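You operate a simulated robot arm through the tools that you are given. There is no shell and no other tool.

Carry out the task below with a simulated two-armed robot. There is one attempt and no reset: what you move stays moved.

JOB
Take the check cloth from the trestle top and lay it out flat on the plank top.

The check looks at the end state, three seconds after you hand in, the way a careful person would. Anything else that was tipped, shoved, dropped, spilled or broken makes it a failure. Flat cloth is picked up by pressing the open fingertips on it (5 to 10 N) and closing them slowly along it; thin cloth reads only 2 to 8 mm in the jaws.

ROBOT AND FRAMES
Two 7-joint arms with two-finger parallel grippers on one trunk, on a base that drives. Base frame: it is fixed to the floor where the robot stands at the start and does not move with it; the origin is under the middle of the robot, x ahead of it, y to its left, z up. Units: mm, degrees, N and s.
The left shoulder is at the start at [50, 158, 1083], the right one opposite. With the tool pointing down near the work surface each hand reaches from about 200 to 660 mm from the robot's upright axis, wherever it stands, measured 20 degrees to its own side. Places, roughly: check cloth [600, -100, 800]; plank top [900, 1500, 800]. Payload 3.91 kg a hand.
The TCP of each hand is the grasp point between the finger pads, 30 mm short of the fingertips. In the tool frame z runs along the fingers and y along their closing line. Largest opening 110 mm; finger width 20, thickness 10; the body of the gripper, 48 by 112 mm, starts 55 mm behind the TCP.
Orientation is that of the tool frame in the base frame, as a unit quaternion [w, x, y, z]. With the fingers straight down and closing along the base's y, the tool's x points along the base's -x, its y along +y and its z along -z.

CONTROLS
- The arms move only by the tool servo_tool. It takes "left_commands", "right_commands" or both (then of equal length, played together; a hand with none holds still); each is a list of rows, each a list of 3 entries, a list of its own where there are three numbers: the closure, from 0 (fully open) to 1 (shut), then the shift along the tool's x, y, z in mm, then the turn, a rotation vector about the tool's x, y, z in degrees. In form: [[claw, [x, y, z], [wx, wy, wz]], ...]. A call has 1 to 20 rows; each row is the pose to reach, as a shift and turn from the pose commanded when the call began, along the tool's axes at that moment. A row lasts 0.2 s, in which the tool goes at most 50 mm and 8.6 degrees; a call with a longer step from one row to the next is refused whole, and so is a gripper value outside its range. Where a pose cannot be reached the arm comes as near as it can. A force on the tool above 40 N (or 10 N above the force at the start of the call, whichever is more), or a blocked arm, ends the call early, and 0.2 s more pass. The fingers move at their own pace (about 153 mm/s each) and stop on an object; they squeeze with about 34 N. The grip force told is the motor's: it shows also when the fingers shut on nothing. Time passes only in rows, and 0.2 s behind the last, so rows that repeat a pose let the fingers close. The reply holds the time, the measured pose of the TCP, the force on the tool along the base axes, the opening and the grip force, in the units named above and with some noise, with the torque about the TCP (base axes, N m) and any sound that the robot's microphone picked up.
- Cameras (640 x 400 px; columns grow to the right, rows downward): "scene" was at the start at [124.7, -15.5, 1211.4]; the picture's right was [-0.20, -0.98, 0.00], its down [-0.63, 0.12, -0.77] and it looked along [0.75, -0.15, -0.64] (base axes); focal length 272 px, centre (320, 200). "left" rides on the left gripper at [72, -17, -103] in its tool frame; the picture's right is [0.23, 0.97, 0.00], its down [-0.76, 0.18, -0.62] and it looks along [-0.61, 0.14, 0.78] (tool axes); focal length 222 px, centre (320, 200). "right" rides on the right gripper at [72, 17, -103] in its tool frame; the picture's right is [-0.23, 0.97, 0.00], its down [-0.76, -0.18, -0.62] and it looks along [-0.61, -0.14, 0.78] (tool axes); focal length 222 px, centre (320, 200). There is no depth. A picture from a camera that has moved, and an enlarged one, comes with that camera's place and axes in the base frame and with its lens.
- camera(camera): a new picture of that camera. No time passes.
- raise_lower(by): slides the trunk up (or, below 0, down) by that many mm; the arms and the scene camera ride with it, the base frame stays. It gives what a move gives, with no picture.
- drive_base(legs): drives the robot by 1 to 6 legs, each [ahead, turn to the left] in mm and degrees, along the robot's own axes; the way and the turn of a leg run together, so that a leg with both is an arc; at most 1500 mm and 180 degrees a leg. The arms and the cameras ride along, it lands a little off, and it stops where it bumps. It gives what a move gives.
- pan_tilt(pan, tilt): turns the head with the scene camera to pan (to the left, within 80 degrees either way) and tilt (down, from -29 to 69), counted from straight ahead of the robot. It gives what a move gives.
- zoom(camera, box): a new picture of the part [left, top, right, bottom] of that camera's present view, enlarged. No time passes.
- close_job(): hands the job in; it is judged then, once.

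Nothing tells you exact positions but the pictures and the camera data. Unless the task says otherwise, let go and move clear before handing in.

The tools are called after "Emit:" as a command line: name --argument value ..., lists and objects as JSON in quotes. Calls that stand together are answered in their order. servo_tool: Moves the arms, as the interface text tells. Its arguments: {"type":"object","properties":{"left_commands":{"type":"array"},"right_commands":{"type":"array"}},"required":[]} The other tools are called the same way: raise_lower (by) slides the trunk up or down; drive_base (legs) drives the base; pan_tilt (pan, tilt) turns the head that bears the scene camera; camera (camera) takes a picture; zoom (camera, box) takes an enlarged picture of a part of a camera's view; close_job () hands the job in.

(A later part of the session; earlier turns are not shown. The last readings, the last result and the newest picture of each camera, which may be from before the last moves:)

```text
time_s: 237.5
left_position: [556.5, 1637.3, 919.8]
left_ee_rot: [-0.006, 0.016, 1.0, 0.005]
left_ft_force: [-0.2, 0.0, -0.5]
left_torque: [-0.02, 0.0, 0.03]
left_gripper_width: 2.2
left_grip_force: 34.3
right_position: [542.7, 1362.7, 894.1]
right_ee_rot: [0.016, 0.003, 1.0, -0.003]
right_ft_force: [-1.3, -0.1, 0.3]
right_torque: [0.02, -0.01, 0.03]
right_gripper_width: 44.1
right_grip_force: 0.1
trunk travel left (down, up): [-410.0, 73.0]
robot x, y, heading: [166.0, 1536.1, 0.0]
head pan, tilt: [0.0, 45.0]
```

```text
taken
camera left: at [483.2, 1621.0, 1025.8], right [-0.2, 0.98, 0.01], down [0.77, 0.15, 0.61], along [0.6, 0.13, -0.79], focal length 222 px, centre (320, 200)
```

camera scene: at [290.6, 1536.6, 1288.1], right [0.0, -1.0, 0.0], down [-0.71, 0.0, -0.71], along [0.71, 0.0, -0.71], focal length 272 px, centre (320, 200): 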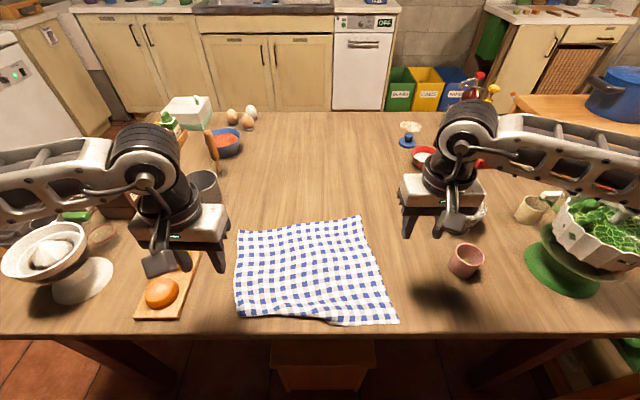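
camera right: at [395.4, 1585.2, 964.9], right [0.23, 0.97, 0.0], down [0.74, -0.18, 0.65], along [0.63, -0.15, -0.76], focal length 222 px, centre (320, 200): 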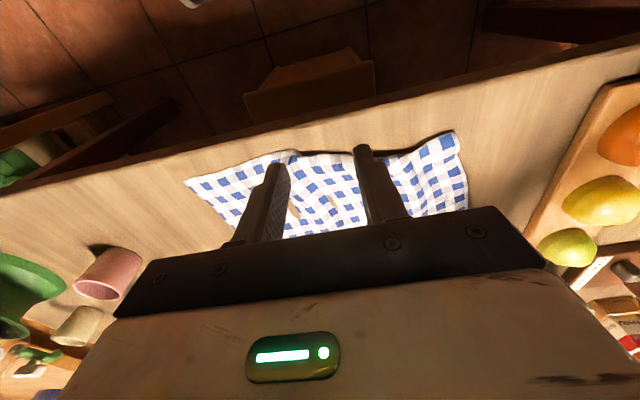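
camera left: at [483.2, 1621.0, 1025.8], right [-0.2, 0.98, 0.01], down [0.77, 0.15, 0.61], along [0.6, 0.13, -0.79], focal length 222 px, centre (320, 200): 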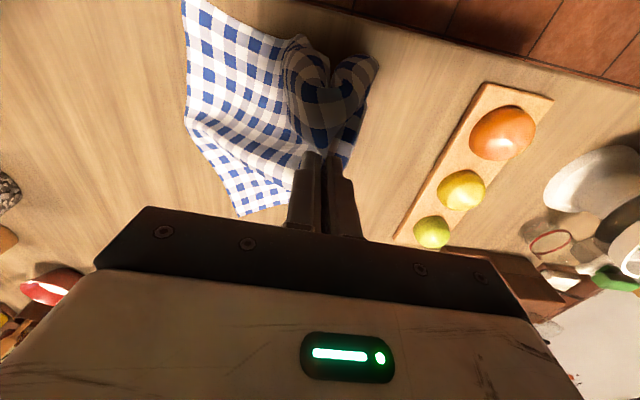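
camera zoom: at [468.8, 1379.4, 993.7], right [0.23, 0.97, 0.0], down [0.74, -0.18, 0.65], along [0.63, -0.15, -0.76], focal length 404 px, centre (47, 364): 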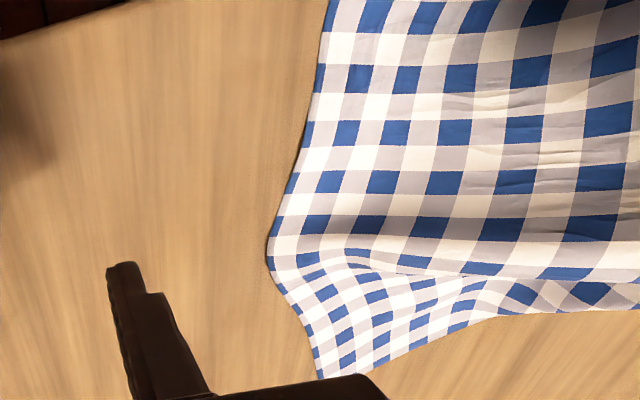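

The strip dropped, though the cloth was drawn toward the left hand. I'll lower the left hand while moving forward so the near strip lays toward me.

Emit:
servo_tool --left_commands '[[1, [0, 0, 15], [0, 0, 0]], [1, [0, 2, 30], [0, 0, 0]], [1, [-8, 5, 45], [0, 0, 0]], [1, [-18, 8, 60], [0, 0, 0]], [1, [-30, 11, 75], [0, 0, 0]], [1, [-42, 14, 88], [0, 0, 0]], [1, [-52, 16, 98], [0, 0, 0]], [1, [-52, 16, 98], [0, 0, 0]]]'

Emit:
zoom --camera "scene" --box '[200, 200, 420, 340]'

Emit:
camera --camera "left"

```text
time_s: 239.3
left_position: [608.9, 1651.9, 821.9]
left_ee_rot: [-0.007, 0.016, 1.0, 0.004]
left_ft_force: [-0.3, 0.6, 0.1]
left_torque: [0.0, 0.0, 0.01]
left_gripper_width: 2.1
left_grip_force: 34.1
right_position: [543.7, 1363.2, 892.5]
right_ee_rot: [0.017, 0.002, 1.0, -0.003]
right_ft_force: [-0.8, -0.1, -0.5]
right_torque: [-0.01, 0.02, 0.01]
right_gripper_width: 44.1
right_grip_force: 0.1
trunk travel left (down, up): [-410.0, 73.0]
robot x, y, heading: [165.0, 1536.8, -0.3]
head pan, tilt: [0.0, 45.0]
```

```text
2.86 times, centred on (310, 270) of scene
camera zoom: at [290.5, 1536.5, 1288.1], right [0.0, -1.0, 0.0], down [-0.71, 0.0, -0.71], along [0.71, 0.0, -0.71], focal length 777 px, centre (349, 0)
```

zoom: 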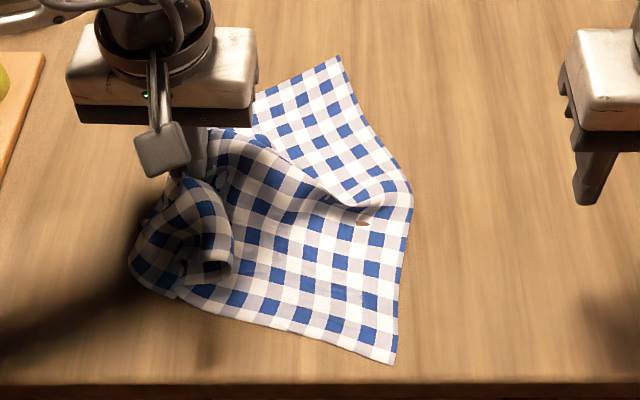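

```text
taken
camera left: at [535.3, 1636.3, 927.1], right [-0.2, 0.98, 0.01], down [0.78, 0.15, 0.61], along [0.6, 0.13, -0.79], focal length 222 px, centre (320, 200)
```

left: 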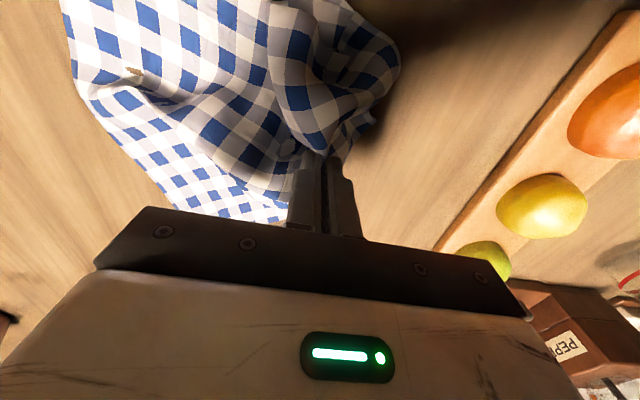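

The near edge now shows its true hem. With the left still pinching, I'll press the right side with the right hand and pull it back to the right to spread the cloth.

Emit:
servo_tool --left_commands '[[1, [0, 0, 8], [0, 0, 0]], [1, [0, 0, 16], [0, 0, 0]], [1, [0, 0, 22], [0, 0, 0]], [1, [0, 0, 24], [0, 0, 0]], [1, [0, 0, 24], [0, 0, 0]], [1, [0, 0, 24], [0, 0, 0]], [1, [0, 0, 24], [0, 0, 0]]]' --right_commands '[[0.6, [-10, 25, 0], [0, 0, 0]], [0.6, [-20, 55, 0], [0, 0, 0]], [0.6, [-30, 90, 5], [0, 0, 0]], [0.6, [-40, 125, 20], [0, 0, 0]], [0.6, [-48, 155, 45], [0, 0, 0]], [0.6, [-48, 160, 75], [0, 0, 0]], [0.6, [-48, 160, 93], [0, 0, 0]]]'

Emit:
camera --camera "right"

```text
time_s: 240.9
left_position: [608.5, 1651.8, 798.6]
left_ee_rot: [-0.007, 0.015, 1.0, 0.005]
left_ft_force: [-0.8, 0.1, 1.8]
left_torque: [0.02, 0.02, -0.04]
left_gripper_width: 2.3
left_grip_force: 33.8
right_position: [596.1, 1521.7, 799.3]
right_ee_rot: [0.016, 0.002, 1.0, -0.004]
right_ft_force: [1.0, -0.1, 0.3]
right_torque: [0.01, -0.01, -0.01]
right_gripper_width: 43.9
right_grip_force: 0.0
trunk travel left (down, up): [-410.0, 73.0]
robot x, y, heading: [167.4, 1536.1, -0.1]
head pan, tilt: [0.0, 45.0]
```

```text
taken
camera right: at [521.0, 1538.6, 899.9], right [0.23, 0.97, 0.0], down [0.74, -0.18, 0.65], along [0.63, -0.15, -0.76], focal length 222 px, centre (320, 200)
```

right: 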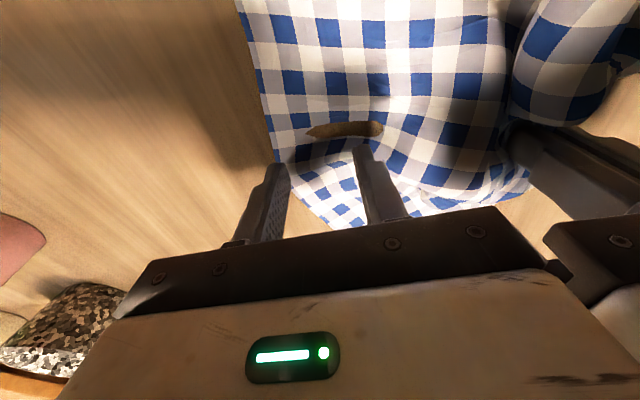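

Emit:
servo_tool --right_commands '[[0.6, [18, 6, 0], [0, 0, 0]], [0.6, [40, 12, 0], [0, 0, 0]], [0.6, [40, 12, 3], [0, 0, 0]], [0.6, [40, 12, 6], [0, 0, 0]], [0.6, [40, 12, 6], [0, 0, 0]]]'

```text
time_s: 242.1
left_position: [608.2, 1652.9, 797.8]
left_ee_rot: [-0.006, 0.015, 1.0, 0.004]
left_ft_force: [-0.4, 0.0, 1.1]
left_torque: [0.0, -0.04, -0.01]
left_gripper_width: 2.2
left_grip_force: 33.8
right_position: [555.3, 1533.3, 793.6]
right_ee_rot: [0.015, 0.003, 1.0, -0.002]
right_ft_force: [-0.2, 0.0, 2.2]
right_torque: [0.05, -0.01, 0.0]
right_gripper_width: 44.2
right_grip_force: 0.7
trunk travel left (down, up): [-410.0, 73.0]
robot x, y, heading: [167.8, 1533.0, -0.2]
head pan, tilt: [0.0, 45.0]
```

Emit:
servo_tool --right_commands '[[0.6, [0, 0, 0.7], [0, 0, 0]], [0.6, [0, 0, 1.2], [0, 0, 0]], [0.6, [0, -8, 1.2], [0, 0, 0]], [0.6, [0, -16, 1.2], [0, 0, 0]], [0.6, [0, -24, 1.2], [0, 0, 0]], [0.6, [0, -32, 1.2], [0, 0, 0]], [0.6, [0, -40, 1.2], [0, 0, 0]], [0.6, [0, -48, 1.2], [0, 0, 0]], [0.6, [0, -56, 1.2], [0, 0, 0]], [0.6, [0, -64, 1.2], [0, 0, 0]]]'

Emit:
zoom --camera "scene" --box '[200, 195, 420, 335]'

```text
time_s: 244.3
left_position: [607.3, 1651.6, 799.0]
left_ee_rot: [-0.007, 0.017, 1.0, 0.003]
left_ft_force: [-1.8, -4.9, 1.0]
left_torque: [-0.13, 0.04, -0.07]
left_gripper_width: 2.4
left_grip_force: 34.2
right_position: [555.6, 1469.3, 790.1]
right_ee_rot: [0.016, 0.003, 1.0, -0.002]
right_ft_force: [2.7, 6.1, 5.1]
right_torque: [0.33, -0.05, -0.08]
right_gripper_width: 47.1
right_grip_force: 3.0
trunk travel left (down, up): [-410.0, 73.0]
robot x, y, heading: [163.7, 1536.1, -0.4]
head pan, tilt: [0.0, 45.0]
```

```text
2.86 times, centred on (310, 265) of scene
camera zoom: at [290.1, 1536.6, 1288.2], right [0.0, -1.0, 0.0], down [-0.71, 0.0, -0.71], along [0.71, 0.0, -0.71], focal length 777 px, centre (349, 14)
```

zoom: 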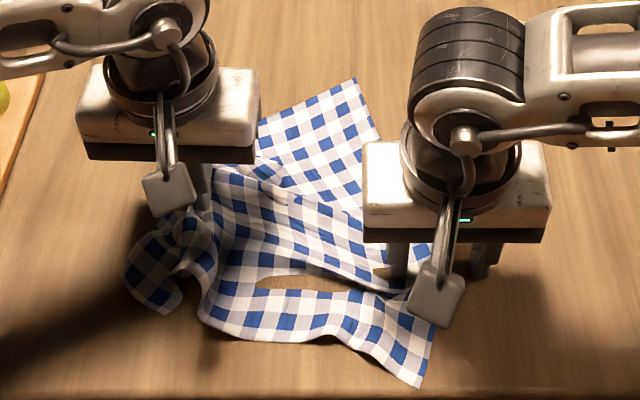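

Emit:
servo_tool --left_commands '[[0.9, [0, 0, 1], [0, 0, 0]], [0.75, [0, 0, 1], [0, 0, 0]], [0.6, [0, 0, 1], [0, 0, 0]], [0.5, [0, 0, 0], [0, 0, 0]], [0.5, [0, 0, -25], [0, 0, 0]], [0.5, [0, 10, -65], [0, 0, 0]], [0.5, [0, 30, -100], [0, 0, 0]], [0.6, [0, 55, -130], [0, 0, 0]], [0.6, [0, 70, -140], [0, 0, 0]]]' --right_commands '[[0.6, [0, 0, 0], [0, 0, 0]], [0.6, [0, 0, 0], [0, 0, 0]], [0.6, [0, 0, 0], [0, 0, 0]], [0.6, [0, 0, -10], [0, 0, 0]], [0.6, [0, 0, -45], [0, 0, 0]], [0.6, [-5, -25, -80], [0, 0, 0]], [0.6, [-15, -55, -105], [0, 0, 0]], [0.6, [-25, -90, -120], [0, 0, 0]], [0.6, [-35, -110, -120], [0, 0, 0]]]'

Emit:
zoom --camera "scene" --box '[210, 200, 410, 330]'

Emit:
camera --camera "left"

Emit:
camera --camera "right"

```text
time_s: 246.3
left_position: [612.9, 1719.9, 939.4]
left_ee_rot: [-0.007, 0.016, 1.0, 0.005]
left_ft_force: [-0.1, -0.1, 0.0]
left_torque: [0.01, -0.03, 0.04]
left_gripper_width: 44.0
left_grip_force: 0.0
right_position: [585.5, 1358.4, 913.9]
right_ee_rot: [0.016, 0.003, 1.0, -0.003]
right_ft_force: [0.6, 0.1, 0.4]
right_torque: [0.05, 0.01, -0.03]
right_gripper_width: 43.9
right_grip_force: 0.1
trunk travel left (down, up): [-410.0, 73.0]
robot x, y, heading: [168.6, 1533.4, -0.6]
head pan, tilt: [0.0, 45.0]
```

```text
3.08 times, centred on (310, 265) of scene
camera zoom: at [290.5, 1536.5, 1288.1], right [0.0, -1.0, 0.0], down [-0.71, 0.0, -0.71], along [0.71, 0.0, -0.71], focal length 837 px, centre (351, 0)
```

zoom: 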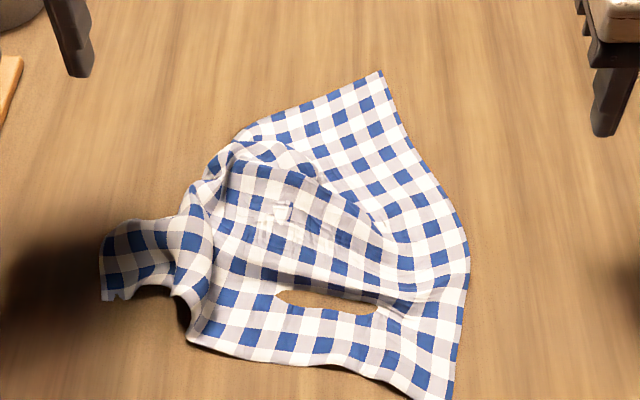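

```text
taken
camera left: at [539.7, 1704.6, 1043.8], right [-0.19, 0.98, 0.01], down [0.78, 0.15, 0.61], along [0.6, 0.13, -0.79], focal length 222 px, centre (320, 200)
```

left: 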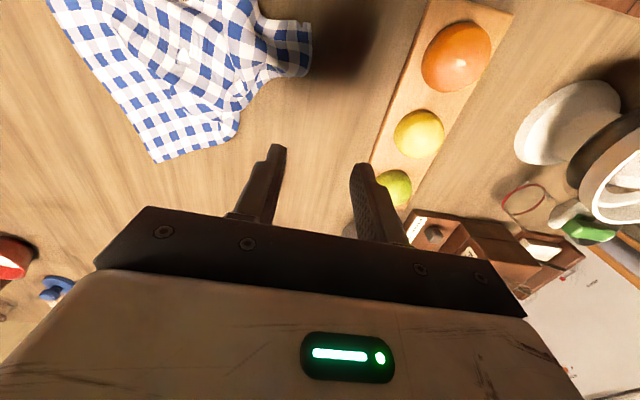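

```text
taken
camera right: at [511.8, 1375.6, 1014.2], right [0.23, 0.97, 0.0], down [0.74, -0.18, 0.65], along [0.63, -0.15, -0.76], focal length 222 px, centre (320, 200)
```

right: 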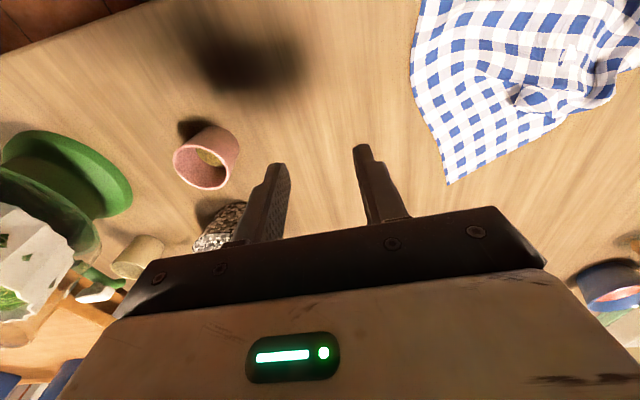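

The hem is out, but the cloth contracted. Now stretch sideways: left hand presses the near-left corner piece (≈[555, 1670]), the right presses near the right edge (≈[598, 1490]) and pulls right.

Emit:
servo_tool --left_commands '[[0.6, [15, -10, 10], [0, 0, 0]], [0.6, [35, -25, 30], [0, 0, 0]], [0.6, [55, -40, 55], [0, 0, 0]], [0.6, [58, -50, 85], [0, 0, 0]], [0.6, [58, -50, 115], [0, 0, 0]], [0.6, [58, -50, 135], [0, 0, 0]], [0.6, [58, -50, 135], [0, 0, 0]]]' --right_commands '[[0.6, [-4, 30, 5], [0, 0, 0]], [0.6, [-8, 65, 15], [0, 0, 0]], [0.6, [-12, 100, 30], [0, 0, 0]], [0.6, [-14, 132, 50], [0, 0, 0]], [0.6, [-14, 134, 80], [0, 0, 0]], [0.6, [-14, 134, 105], [0, 0, 0]], [0.6, [-14, 134, 112], [0, 0, 0]]]'

Emit:
camera --camera "left"

Emit:
camera --camera "right"

Emit:
zoom --camera "scene" --box '[200, 195, 420, 335]'

```text
time_s: 247.9
left_position: [550.9, 1673.6, 803.1]
left_ee_rot: [-0.008, 0.016, 1.0, 0.005]
left_ft_force: [-0.2, 0.0, 0.0]
left_torque: [0.04, 0.0, 0.02]
left_gripper_width: 44.0
left_grip_force: 0.1
right_position: [606.4, 1492.7, 803.1]
right_ee_rot: [0.016, 0.003, 1.0, -0.003]
right_ft_force: [-0.3, -0.3, -0.7]
right_torque: [0.01, -0.01, 0.0]
right_gripper_width: 44.1
right_grip_force: 0.1
trunk travel left (down, up): [-410.0, 73.0]
robot x, y, heading: [169.3, 1535.3, -0.2]
head pan, tilt: [0.0, 45.0]
```

```text
taken
camera left: at [478.5, 1658.9, 907.3], right [-0.2, 0.98, 0.01], down [0.78, 0.15, 0.61], along [0.6, 0.13, -0.79], focal length 222 px, centre (320, 200)
```

left: 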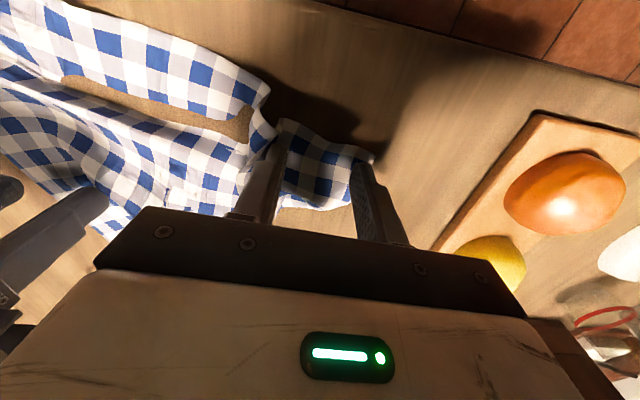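

```text
taken
camera right: at [531.9, 1509.8, 903.0], right [0.23, 0.97, 0.0], down [0.74, -0.18, 0.65], along [0.63, -0.15, -0.76], focal length 222 px, centre (320, 200)
```

right: 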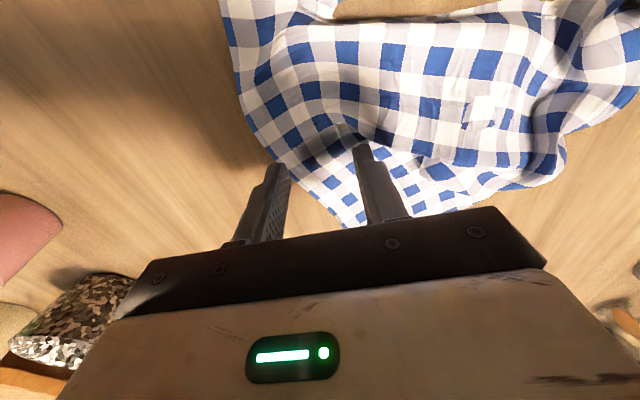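

```text
2.86 times, centred on (310, 265) of scene
camera zoom: at [290.5, 1536.5, 1288.2], right [0.0, -1.0, 0.0], down [-0.71, 0.0, -0.71], along [0.71, 0.0, -0.71], focal length 777 px, centre (349, 14)
```

zoom: 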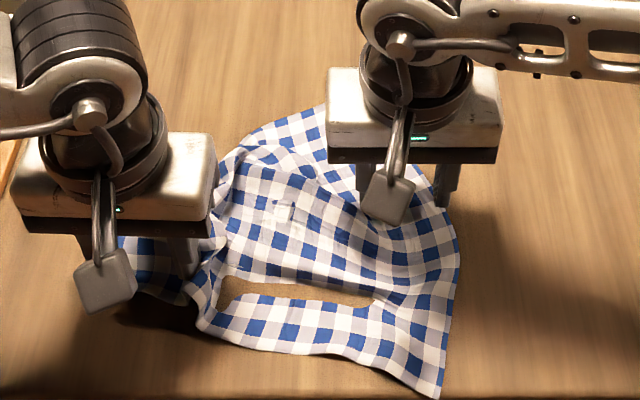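

Emit:
servo_tool --left_commands '[[0.6, [-3, -6, 4], [0, 0, 0]], [0.6, [-3, -6, 8], [0, 0, 0]], [0.6, [-3, -6, 11], [0, 0, 0]], [0.6, [-3, -6, 12.5], [0, 0, 0]], [0.6, [-3, -6, 12.5], [0, 0, 0]]]' --right_commands '[[0.6, [5, 12, 3], [0, 0, 0]], [0.6, [5, 12, 6], [0, 0, 0]], [0.6, [5, 12, 9], [0, 0, 0]], [0.6, [5, 12, 11], [0, 0, 0]], [0.6, [5, 12, 11], [0, 0, 0]]]'

```text
time_s: 249.1
left_position: [553.2, 1667.7, 791.0]
left_ee_rot: [-0.005, 0.016, 1.0, 0.005]
left_ft_force: [0.0, 1.0, 6.0]
left_torque: [-0.03, 0.02, 0.02]
left_gripper_width: 43.7
left_grip_force: 0.1
right_position: [598.7, 1505.6, 791.5]
right_ee_rot: [0.017, 0.003, 1.0, -0.002]
right_ft_force: [0.5, -1.2, 3.7]
right_torque: [-0.05, 0.03, 0.03]
right_gripper_width: 44.0
right_grip_force: 0.0
trunk travel left (down, up): [-410.0, 73.0]
robot x, y, heading: [170.2, 1537.3, -0.3]
head pan, tilt: [0.0, 45.0]
```

Emit:
servo_tool --left_commands '[[0.6, [0, 0, 0.6], [0, 0, 0]], [0.6, [0, 0, 1], [0, 0, 0]], [0.6, [0, 0, 1], [0, 0, 0]], [0.6, [0, 0, 1], [0, 0, 0]], [0.6, [0, 0, 1], [0, 0, 0]], [0.6, [0, 0, 1], [0, 0, 0]], [0.6, [0, 0, 1], [0, 0, 0]], [0.6, [0, 0, 1], [0, 0, 0]], [0.6, [0, 0, 1], [0, 0, 0]], [0.6, [0, 0, 1], [0, 0, 0]]]' --right_commands '[[0.6, [0, 0, 0.5], [0, 0, 0]], [0.6, [0, 0, 0.8], [0, 0, 0]], [0.6, [0, -8, 0.8], [0, 0, 0]], [0.6, [0, -16, 0.8], [0, 0, 0]], [0.6, [0, -24, 0.8], [0, 0, 0]], [0.6, [0, -32, 0.8], [0, 0, 0]], [0.6, [0, -40, 0.8], [0, 0, 0]], [0.6, [0, -48, 0.8], [0, 0, 0]], [0.6, [0, -56, 0.8], [0, 0, 0]], [0.6, [0, -64, 0.8], [0, 0, 0]]]'

Emit:
zoom --camera "scene" --box '[200, 195, 420, 335]'

```text
time_s: 251.3
left_position: [552.0, 1667.3, 790.9]
left_ee_rot: [-0.005, 0.016, 1.0, 0.004]
left_ft_force: [3.7, 1.2, 16.2]
left_torque: [-0.21, -0.07, 0.07]
left_gripper_width: 43.5
left_grip_force: 0.0
right_position: [599.3, 1441.7, 792.4]
right_ee_rot: [0.018, 0.003, 1.0, -0.003]
right_ft_force: [-0.2, 3.4, 15.3]
right_torque: [0.14, 0.12, -0.01]
right_gripper_width: 44.0
right_grip_force: 0.0
trunk travel left (down, up): [-410.0, 73.0]
robot x, y, heading: [169.3, 1536.6, -0.1]
head pan, tilt: [0.0, 45.0]
```

```text
2.86 times, centred on (310, 265) of scene
camera zoom: at [288.8, 1536.9, 1288.5], right [0.0, -1.0, 0.0], down [-0.71, 0.0, -0.71], along [0.71, 0.0, -0.71], focal length 777 px, centre (349, 14)
```

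zoom: 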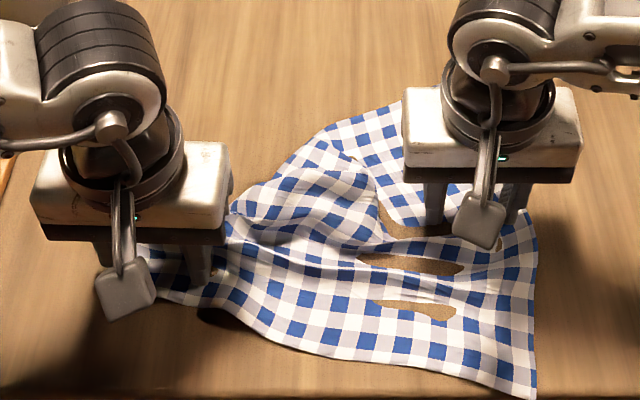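

Good, opening up. Continue to the right and a bit forward (keeping off the table's front edge).

Emit:
servo_tool --right_commands '[[0.6, [-6, -5, -0.1], [0, 0, 0]], [0.6, [-12, -10, -0.1], [0, 0, 0]], [0.6, [-18, -15, 0], [0, 0, 0]], [0.6, [-24, -20, 0.1], [0, 0, 0]], [0.6, [-30, -24, 0.2], [0, 0, 0]], [0.6, [-36, -28, 0.3], [0, 0, 0]]]'

Emit:
zoom --camera "scene" --box '[200, 195, 420, 335]'

```text
time_s: 252.7
left_position: [552.6, 1667.6, 791.1]
left_ee_rot: [-0.006, 0.015, 1.0, 0.005]
left_ft_force: [-1.8, 2.6, 21.7]
left_torque: [-0.37, 0.07, -0.03]
left_gripper_width: 43.4
left_grip_force: 0.2
right_position: [633.5, 1412.8, 792.9]
right_ee_rot: [0.016, 0.002, 1.0, -0.003]
right_ft_force: [-1.3, 1.9, 2.7]
right_torque: [0.03, 0.04, -0.01]
right_gripper_width: 44.0
right_grip_force: 0.0
trunk travel left (down, up): [-410.0, 73.0]
robot x, y, heading: [170.7, 1535.6, -0.4]
head pan, tilt: [0.0, 45.0]
```

```text
2.86 times, centred on (310, 265) of scene
camera zoom: at [288.7, 1536.5, 1288.3], right [0.0, -1.0, 0.0], down [-0.71, 0.0, -0.71], along [0.71, 0.0, -0.71], focal length 777 px, centre (349, 14)
```

zoom: 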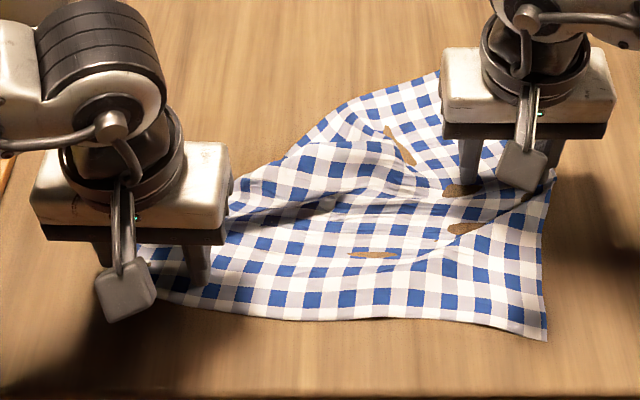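

Very nice: the near edge is straight with its hem visible. Lift both and view.

Emit:
servo_tool --left_commands '[[0.6, [0, 0, -10], [0, 0, 0]], [0.6, [0, 0, -45], [0, 0, 0]], [0.6, [0, 15, -85], [0, 0, 0]], [0.8, [0, 40, -115], [0, 0, 0]], [1, [0, 70, -135], [0, 0, 0]]]' --right_commands '[[0.6, [0, 0, -10], [0, 0, 0]], [0.6, [0, 0, -45], [0, 0, 0]], [0.6, [0, -20, -85], [0, 0, 0]], [0.6, [0, -50, -110], [0, 0, 0]], [0.6, [10, -80, -120], [0, 0, 0]]]'

Emit:
zoom --camera "scene" --box '[210, 195, 410, 325]'

Emit:
camera --camera "left"

Emit:
camera --camera "right"

```text
time_s: 253.9
left_position: [558.4, 1734.4, 928.4]
left_ee_rot: [-0.007, 0.017, 1.0, 0.005]
left_ft_force: [-0.7, 1.0, -0.8]
left_torque: [-0.02, -0.01, -0.01]
left_gripper_width: 0.0
left_grip_force: 33.2
right_position: [620.3, 1333.3, 910.2]
right_ee_rot: [0.015, 0.002, 1.0, -0.002]
right_ft_force: [0.1, -0.7, 0.2]
right_torque: [-0.01, -0.03, 0.01]
right_gripper_width: 44.2
right_grip_force: 0.0
trunk travel left (down, up): [-410.0, 73.0]
robot x, y, heading: [170.2, 1537.6, -0.2]
head pan, tilt: [0.0, 45.0]
```

```text
3.08 times, centred on (310, 260) of scene
camera zoom: at [290.1, 1536.5, 1288.2], right [0.0, -1.0, 0.0], down [-0.71, 0.0, -0.71], along [0.71, 0.0, -0.71], focal length 837 px, centre (351, 15)
```

zoom: 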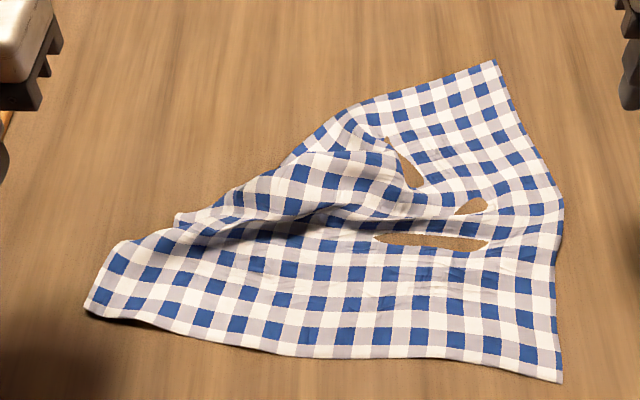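

```text
taken
camera left: at [484.1, 1719.7, 1031.7], right [-0.2, 0.98, 0.01], down [0.78, 0.15, 0.61], along [0.6, 0.13, -0.79], focal length 222 px, centre (320, 200)
```

left: 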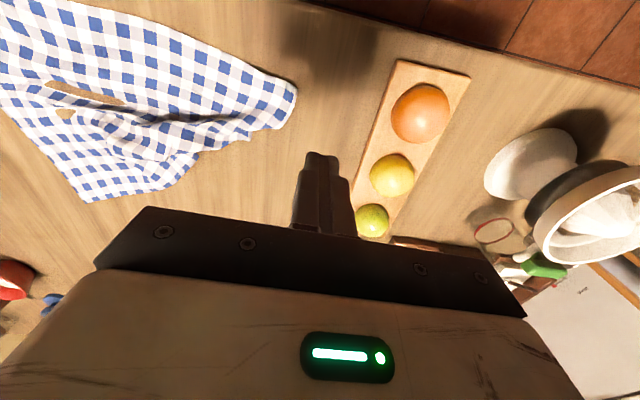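

```text
taken
camera right: at [545.4, 1350.1, 1011.2], right [0.23, 0.97, 0.0], down [0.74, -0.18, 0.65], along [0.63, -0.15, -0.76], focal length 222 px, centre (320, 200)
```

right: 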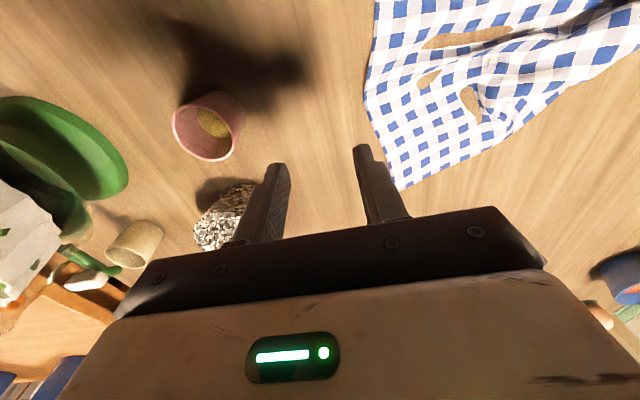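

The near edge is now fully extended (304 mm). Only the far-left corner is bunched inward. Zoom in on it.

Emit:
zoom --camera "scene" --box '[230, 215, 370, 305]'

Emit:
zoom --camera "left" --box '[0, 0, 310, 210]'

```text
4.44 times, centred on (300, 260) of scene
camera zoom: at [290.1, 1536.5, 1288.2], right [0.0, -1.0, 0.0], down [-0.71, 0.0, -0.71], along [0.71, 0.0, -0.71], focal length 1209 px, centre (409, -67)
```

zoom: 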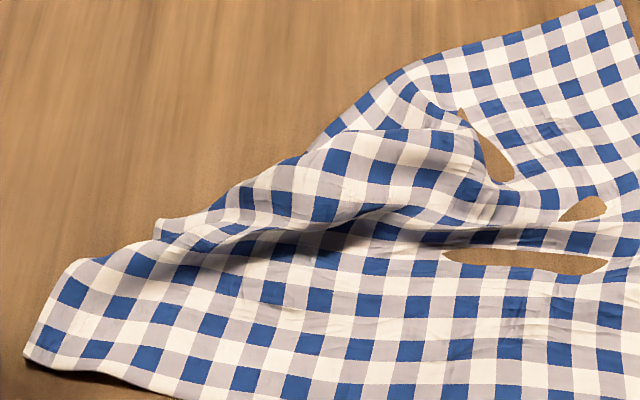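

```text
1.90 times, centred on (155, 105) of left
camera zoom: at [484.1, 1719.7, 1031.7], right [-0.2, 0.98, 0.01], down [0.78, 0.15, 0.61], along [0.6, 0.13, -0.79], focal length 423 px, centre (634, 381)
```

zoom: 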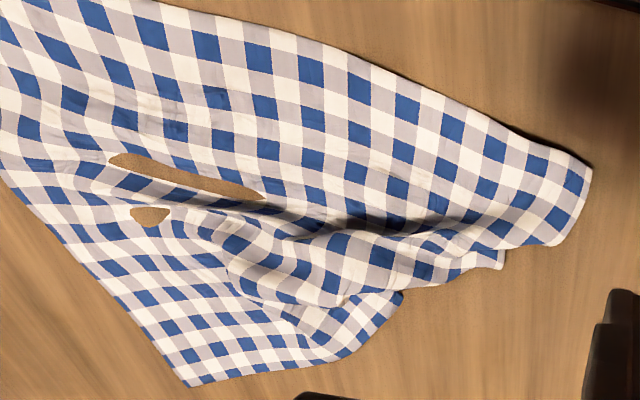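

The far-left part is caught in a diagonal pleat. I'll lower the trunk 50 mm for reach, hold the near sheet with the right hand, and pull the far layer forward with the left.

Emit:
raise_lower --by -50

Emit:
camera --camera "scene"

```text
time_s: 254.9
left_position: [558.0, 1734.7, 876.1]
left_ee_rot: [-0.006, 0.015, 1.0, 0.004]
left_ft_force: [1.3, 0.0, 0.0]
left_torque: [0.01, 0.01, 0.0]
left_gripper_width: 0.0
left_grip_force: 34.1
right_position: [620.0, 1333.8, 859.7]
right_ee_rot: [0.015, 0.002, 1.0, -0.003]
right_ft_force: [-0.1, -0.4, -0.7]
right_torque: [0.0, -0.01, 0.0]
right_gripper_width: 44.2
right_grip_force: 0.2
trunk travel left (down, up): [-360.0, 123.0]
robot x, y, heading: [172.9, 1534.1, -0.2]
head pan, tilt: [0.0, 45.0]
```

```text
taken
camera scene: at [290.3, 1536.5, 1238.2], right [0.0, -1.0, 0.0], down [-0.71, 0.0, -0.71], along [0.71, 0.0, -0.71], focal length 272 px, centre (320, 200)
```

scene: 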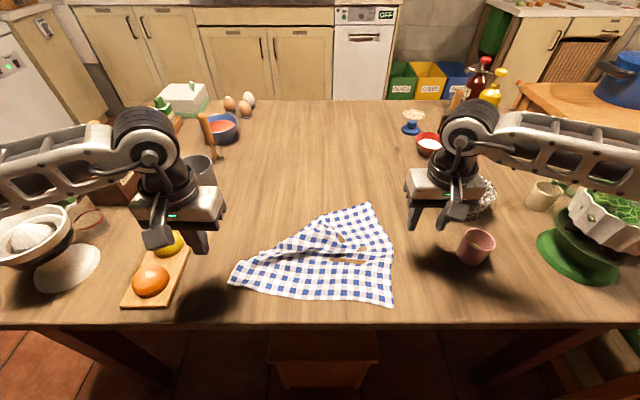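

Emit:
servo_tool --left_commands '[[1, [-10, -30, 0], [0, 0, 0]], [1, [-25, -65, 0], [0, 0, 0]], [1, [-45, -100, 0], [0, 0, 0]], [1, [-70, -135, 5], [0, 0, 0]], [1, [-95, -165, 15], [0, 0, 0]], [1, [-118, -186, 30], [0, 0, 0]], [1, [-118, -186, 55], [0, 0, 0]], [1, [-118, -186, 73], [0, 0, 0]]]' --right_commands '[[0.5, [10, 15, 0], [0, 0, 0]], [0.4, [22, 35, 0], [0, 0, 0]], [0.3, [35, 58, 5], [0, 0, 0]], [0.2, [48, 82, 10], [0, 0, 0]], [0.1, [60, 105, 20], [0, 0, 0]], [0, [72, 125, 30], [0, 0, 0]], [0, [72, 128, 45], [0, 0, 0]], [0, [72, 128, 58], [0, 0, 0]]]'

Emit:
camera --camera "left"

Emit:
zoom --camera "scene" --box '[210, 180, 410, 310]'

```text
time_s: 256.7
left_position: [668.9, 1546.7, 801.6]
left_ee_rot: [-0.006, 0.016, 1.0, 0.005]
left_ft_force: [0.9, -0.5, 0.1]
left_torque: [-0.01, 0.01, 0.0]
left_gripper_width: 0.1
left_grip_force: 33.9
right_position: [551.1, 1461.3, 799.5]
right_ee_rot: [0.016, 0.002, 1.0, -0.003]
right_ft_force: [-0.3, 0.5, 0.7]
right_torque: [-0.02, 0.02, 0.03]
right_gripper_width: 110.2
right_grip_force: 0.0
trunk travel left (down, up): [-360.0, 123.0]
robot x, y, heading: [166.9, 1536.8, -0.1]
head pan, tilt: [0.0, 45.0]
```

```text
taken
camera left: at [595.7, 1530.3, 905.5], right [-0.2, 0.98, 0.01], down [0.77, 0.15, 0.61], along [0.6, 0.13, -0.79], focal length 222 px, centre (320, 200)
```

left: 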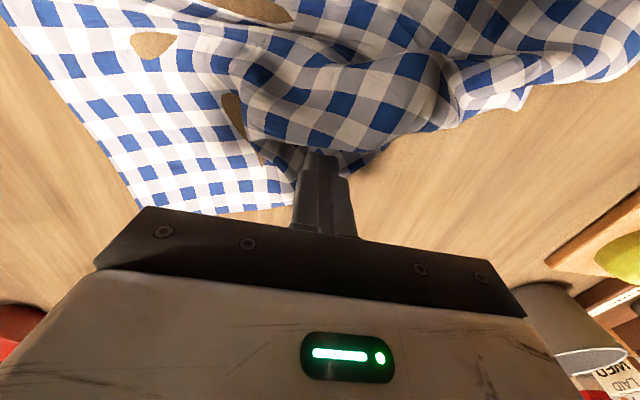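

```text
3.08 times, centred on (310, 245) of scene
camera zoom: at [290.6, 1536.5, 1238.2], right [0.0, -1.0, 0.0], down [-0.71, 0.0, -0.71], along [0.71, 0.0, -0.71], focal length 837 px, centre (351, 62)
```

zoom: 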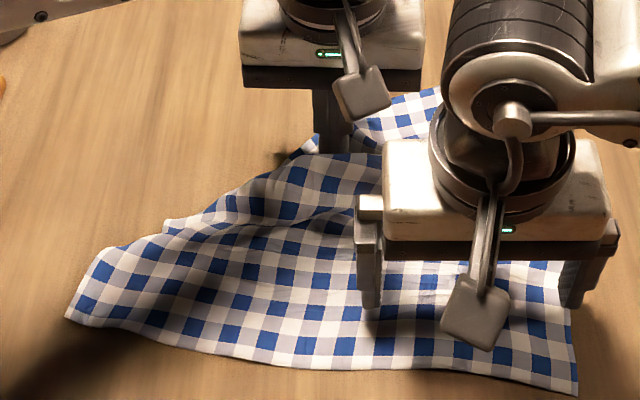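

Emit:
servo_tool --left_commands '[[1, [-7, -6, 0], [0, 0, 0]], [1, [-13, -12, 3], [0, 0, 0]], [1, [-13, -12, 7], [0, 0, 0]], [1, [-13, -12, 9.5], [0, 0, 0]], [1, [-13, -12, 9.5], [0, 0, 0]]]' --right_commands '[[0, [0, 0, 2], [0, 0, 0]], [0, [0, 0, 4], [0, 0, 0]], [0, [0, 0, 6], [0, 0, 0]], [0, [0, 0, 8], [0, 0, 0]], [0, [0, 0, 8], [0, 0, 0]]]'

```text
time_s: 257.9
left_position: [681.5, 1533.4, 791.3]
left_ee_rot: [-0.006, 0.016, 1.0, 0.004]
left_ft_force: [-0.3, -0.5, 3.5]
left_torque: [-0.03, -0.02, 0.04]
left_gripper_width: 0.1
left_grip_force: 34.5
right_position: [549.8, 1460.8, 792.5]
right_ee_rot: [0.016, 0.002, 1.0, -0.002]
right_ft_force: [-0.1, -0.3, 4.4]
right_torque: [0.2, 0.04, 0.04]
right_gripper_width: 110.1
right_grip_force: 0.1
trunk travel left (down, up): [-360.0, 123.0]
robot x, y, heading: [168.1, 1534.6, -0.3]
head pan, tilt: [0.0, 45.0]
```

Emit:
servo_tool --left_commands '[[1, [0, 0, 0.5], [0, 0, 0]], [1, [0, 0, 0.7], [0, 0, 0]], [1, [-7, 3, 0.7], [0, 0, 0]], [1, [-14, 6, 0.6], [0, 0, 0]], [1, [-21, 9, 0.6], [0, 0, 0]], [1, [-28, 12, 0.5], [0, 0, 0]], [1, [-35, 15, 0.5], [0, 0, 0]], [1, [-42, 18, 0.4], [0, 0, 0]], [1, [-49, 21, 0.4], [0, 0, 0]]]' --right_commands '[[0, [0, 0, 0.8], [0, 0, 0]], [0, [0, 0, 1.5], [0, 0, 0]], [0, [0, 0, 1.8], [0, 0, 0]], [0, [0, 0, 1.8], [0, 0, 0]], [0, [0, 0, 1.8], [0, 0, 0]], [0, [0, 0, 1.8], [0, 0, 0]], [0, [0, 0, 1.8], [0, 0, 0]], [0, [0, 0, 1.8], [0, 0, 0]], [0, [0, 0, 1.8], [0, 0, 0]]]'

Emit:
zoom --camera "scene" --box '[210, 180, 410, 310]'

Emit:
camera --camera "left"

```text
time_s: 259.9
left_position: [730.3, 1552.2, 791.4]
left_ee_rot: [-0.005, 0.015, 1.0, 0.004]
left_ft_force: [0.3, -1.0, 0.4]
left_torque: [-0.01, 0.02, 0.04]
left_gripper_width: 0.0
left_grip_force: 33.9
right_position: [551.4, 1461.5, 791.3]
right_ee_rot: [0.019, 0.003, 1.0, -0.001]
right_ft_force: [-2.2, -5.2, 32.4]
right_torque: [1.03, 0.38, 0.27]
right_gripper_width: 108.9
right_grip_force: 0.1
trunk travel left (down, up): [-360.0, 123.0]
robot x, y, heading: [167.3, 1535.2, -0.4]
head pan, tilt: [0.0, 45.0]
```

```text
3.08 times, centred on (310, 245) of scene
camera zoom: at [288.2, 1536.4, 1238.5], right [0.0, -1.0, 0.0], down [-0.71, 0.0, -0.71], along [0.71, 0.0, -0.71], focal length 837 px, centre (351, 62)
```

zoom: 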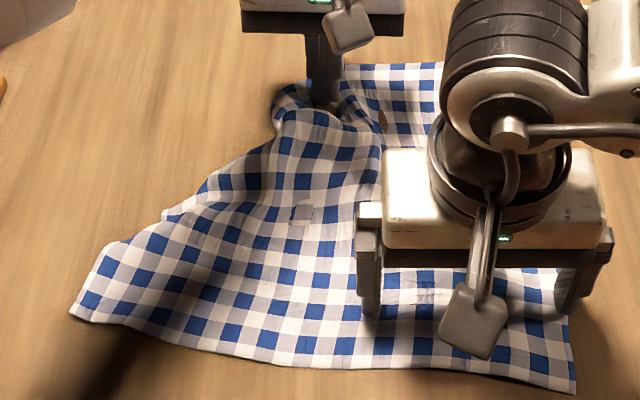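

```text
taken
camera left: at [656.5, 1537.4, 896.1], right [-0.2, 0.98, 0.01], down [0.77, 0.15, 0.62], along [0.6, 0.13, -0.79], focal length 222 px, centre (320, 200)
```

left: 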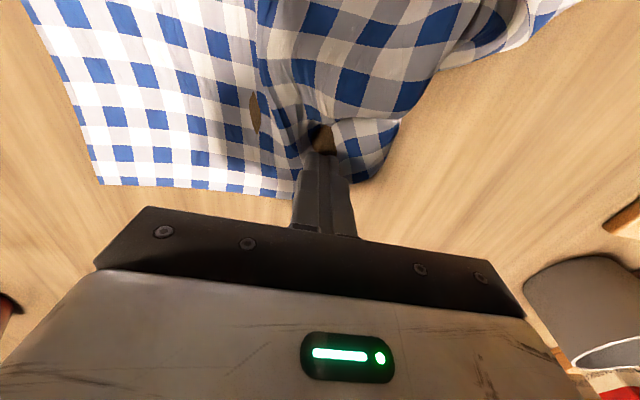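

The far layer came forward. Lift the left hand and look at the remaining fold.

Emit:
servo_tool --left_commands '[[1, [0, 0, -10], [0, 0, 0]], [1, [0, 0, -50], [0, 0, 0]], [1, [0, 25, -85], [0, 0, 0]], [1, [5, 60, -110], [0, 0, 0]], [1, [10, 100, -120], [0, 0, 0]], [1, [10, 140, -120], [0, 0, 0]]]'

Emit:
zoom --camera "scene" --box '[220, 180, 380, 290]'

Emit:
camera --camera "left"

Emit:
zoom --camera "left" --box '[0, 0, 320, 180]'

```text
time_s: 261.3
left_position: [725.1, 1695.3, 911.2]
left_ee_rot: [-0.005, 0.015, 1.0, 0.004]
left_ft_force: [0.7, -0.1, 0.3]
left_torque: [0.0, 0.04, 0.0]
left_gripper_width: 0.0
left_grip_force: 33.7
right_position: [550.8, 1461.2, 790.3]
right_ee_rot: [0.018, 0.003, 1.0, -0.001]
right_ft_force: [-3.8, -0.5, 32.7]
right_torque: [0.68, 0.39, 0.2]
right_gripper_width: 108.4
right_grip_force: 0.1
trunk travel left (down, up): [-360.0, 123.0]
robot x, y, heading: [166.3, 1536.7, -0.3]
head pan, tilt: [0.0, 45.0]
```

```text
3.64 times, centred on (300, 235) of scene
camera zoom: at [288.2, 1536.6, 1238.5], right [0.0, -1.0, 0.0], down [-0.71, 0.0, -0.71], along [0.71, 0.0, -0.71], focal length 989 px, centre (393, 73)
```

zoom: 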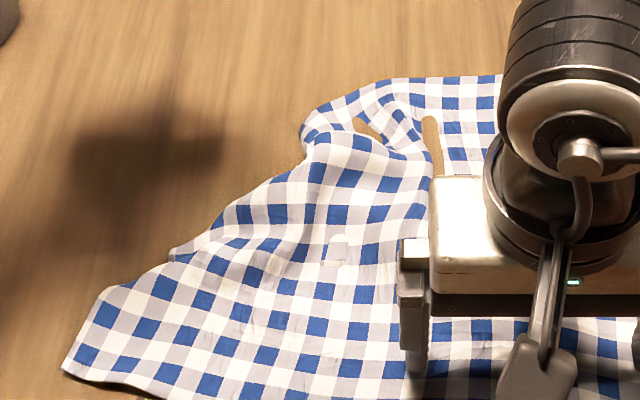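

```text
taken
camera left: at [651.9, 1680.0, 1015.7], right [-0.2, 0.98, 0.01], down [0.77, 0.15, 0.62], along [0.6, 0.13, -0.79], focal length 222 px, centre (320, 200)
```

left: 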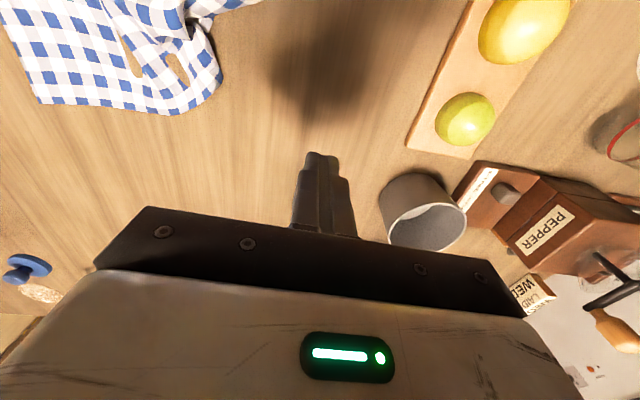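

```text
2.00 times, centred on (160, 90) of left
camera zoom: at [651.9, 1680.0, 1015.7], right [-0.2, 0.98, 0.01], down [0.77, 0.15, 0.62], along [0.6, 0.13, -0.79], focal length 444 px, centre (640, 420)
```

zoom: 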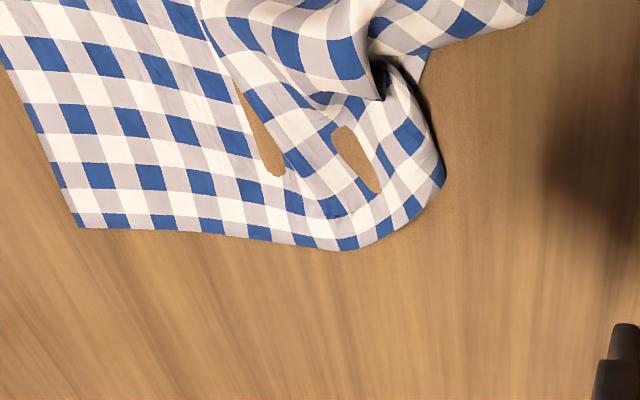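

The far-left corner is tucked under, behind a ridge. I'll grip that standing ridge (≈[652, 1576]) with the left hand and lift it so the hidden corner falls out, while the right keeps holding the near part.

Emit:
servo_tool --left_commands '[[0.6, [15, -25, 0], [0, 0, 0]], [0.5, [32, -52, 5], [0, 0, 0]], [0.5, [50, -80, 15], [0, 0, 0]], [0.5, [65, -105, 35], [0, 0, 0]], [0.5, [70, -119, 60], [0, 0, 0]], [0.5, [70, -119, 85], [0, 0, 0]], [0.5, [70, -119, 95], [0, 0, 0]]]'

Emit:
camera --camera "left"

Emit:
zoom --camera "scene" --box '[220, 180, 380, 290]'

```text
time_s: 262.9
left_position: [649.7, 1577.1, 818.8]
left_ee_rot: [-0.005, 0.016, 1.0, 0.005]
left_ft_force: [0.1, 0.2, -0.1]
left_torque: [0.03, 0.02, 0.02]
left_gripper_width: 54.9
left_grip_force: 0.0
right_position: [550.3, 1462.4, 792.6]
right_ee_rot: [0.018, 0.003, 1.0, 0.0]
right_ft_force: [-4.8, -1.2, 34.4]
right_torque: [0.94, 0.41, 0.2]
right_gripper_width: 108.3
right_grip_force: 0.2
trunk travel left (down, up): [-360.0, 123.0]
robot x, y, heading: [167.1, 1537.2, -0.2]
head pan, tilt: [0.0, 45.0]
```

```text
taken
camera left: at [576.0, 1561.7, 922.3], right [-0.2, 0.98, 0.01], down [0.77, 0.15, 0.62], along [0.6, 0.13, -0.79], focal length 222 px, centre (320, 200)
```

left: 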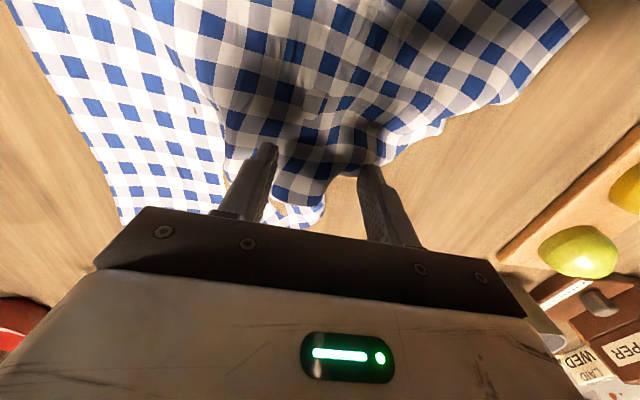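

```text
3.64 times, centred on (300, 235) of scene
camera zoom: at [288.2, 1536.7, 1238.5], right [0.0, -1.0, 0.0], down [-0.71, 0.0, -0.71], along [0.71, 0.0, -0.71], focal length 989 px, centre (393, 73)
```

zoom: 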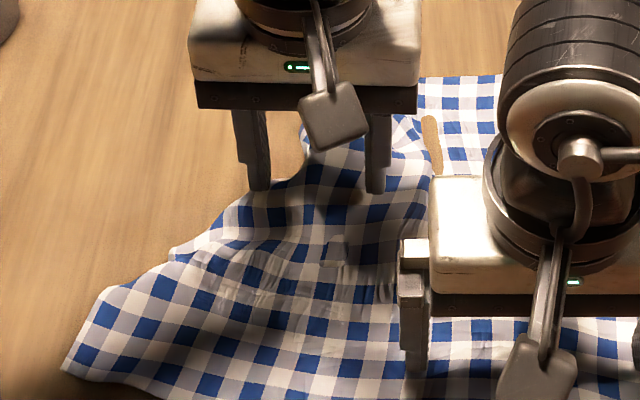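

The bulge sits between the fingers. Lower and close.

Emit:
servo_tool --left_commands '[[0.5, [0, -3, 7], [0, 0, 0]], [0.5, [0, -3, 14], [0, 0, 0]], [0.5, [0, -3, 21], [0, 0, 0]], [0.6, [0, -3, 24], [0, 0, 0]], [0.7, [0, -3, 24], [0, 0, 0]], [0.8, [0, -3, 24], [0, 0, 0]], [0.9, [0, -3, 24], [0, 0, 0]], [1, [0, -3, 24], [0, 0, 0]], [1, [0, -3, 24], [0, 0, 0]], [1, [0, -3, 24], [0, 0, 0]]]'

Emit:
camera --camera "left"

```text
time_s: 265.1
left_position: [650.9, 1574.1, 792.3]
left_ee_rot: [-0.005, 0.016, 1.0, 0.005]
left_ft_force: [0.4, -0.7, 3.1]
left_torque: [0.01, -0.05, 0.0]
left_gripper_width: 3.8
left_grip_force: 34.1
right_position: [550.5, 1461.3, 792.3]
right_ee_rot: [0.019, 0.004, 1.0, 0.0]
right_ft_force: [-3.7, -0.4, 32.2]
right_torque: [1.02, 0.39, 0.24]
right_gripper_width: 108.4
right_grip_force: 0.0
trunk travel left (down, up): [-360.0, 123.0]
robot x, y, heading: [168.6, 1531.2, -0.3]
head pan, tilt: [0.0, 45.0]
```

```text
taken
camera left: at [576.9, 1558.3, 897.8], right [-0.2, 0.98, 0.01], down [0.77, 0.15, 0.62], along [0.6, 0.13, -0.79], focal length 222 px, centre (320, 200)
```

left: 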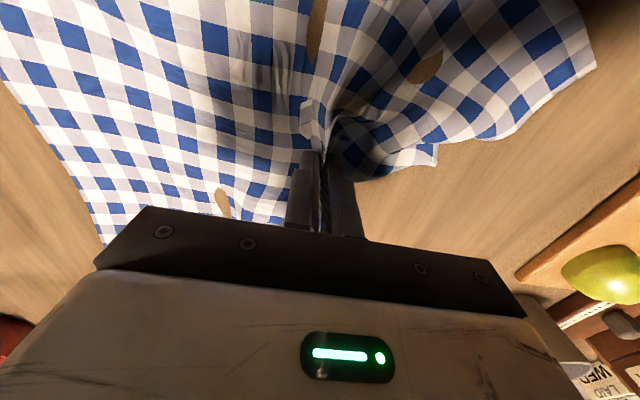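

Ridge gripped (3.8 mm). Lift it and look.

Emit:
servo_tool --left_commands '[[1, [0, 0, -15], [0, 0, 0]], [1, [0, 0, -35], [0, 0, 0]], [1, [0, 0, -55], [0, 0, 0]], [1, [0, 0, -75], [0, 0, 0]], [1, [0, -5, -95], [0, 0, 0]], [1, [0, -10, -115], [0, 0, 0]], [1, [0, -15, -130], [0, 0, 0]], [1, [0, -15, -130], [0, 0, 0]], [1, [0, -15, -130], [0, 0, 0]]]'

Emit:
zoom --camera "scene" --box '[210, 160, 400, 310]'

Emit:
camera --camera "left"

```text
time_s: 267.1
left_position: [654.2, 1557.9, 922.5]
left_ee_rot: [-0.006, 0.016, 1.0, 0.004]
left_ft_force: [-3.4, -1.2, -6.0]
left_torque: [-0.05, 0.1, 0.01]
left_gripper_width: 3.4
left_grip_force: 33.6
right_position: [553.7, 1461.2, 791.8]
right_ee_rot: [0.018, 0.004, 1.0, -0.001]
right_ft_force: [8.3, 0.6, 24.7]
right_torque: [1.56, -0.24, -0.52]
right_gripper_width: 109.7
right_grip_force: 0.0
trunk travel left (down, up): [-360.0, 123.0]
robot x, y, heading: [169.2, 1536.0, -0.1]
head pan, tilt: [0.0, 45.0]
```

```text
2.67 times, centred on (305, 235) of scene
camera zoom: at [289.8, 1536.6, 1238.3], right [0.0, -1.0, 0.0], down [-0.71, 0.0, -0.71], along [0.71, 0.0, -0.71], focal length 725 px, centre (360, 107)
```

zoom: 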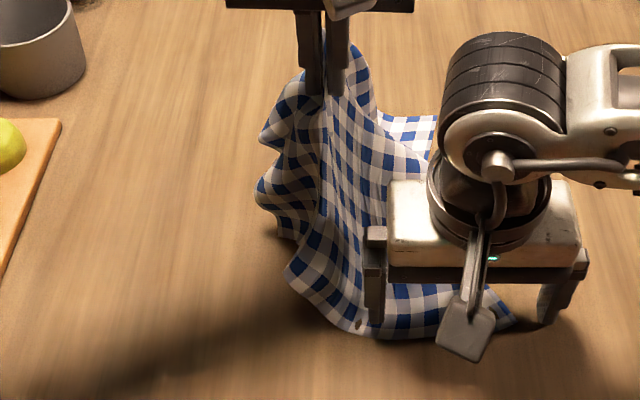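

```text
taken
camera left: at [579.2, 1542.2, 1027.0], right [-0.2, 0.98, 0.01], down [0.77, 0.15, 0.62], along [0.6, 0.13, -0.79], focal length 222 px, centre (320, 200)
```

left: 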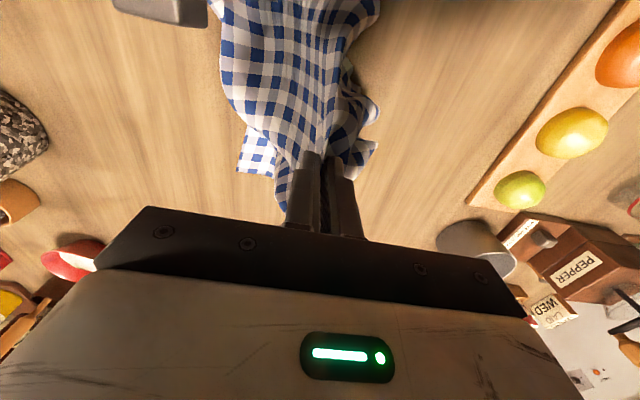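

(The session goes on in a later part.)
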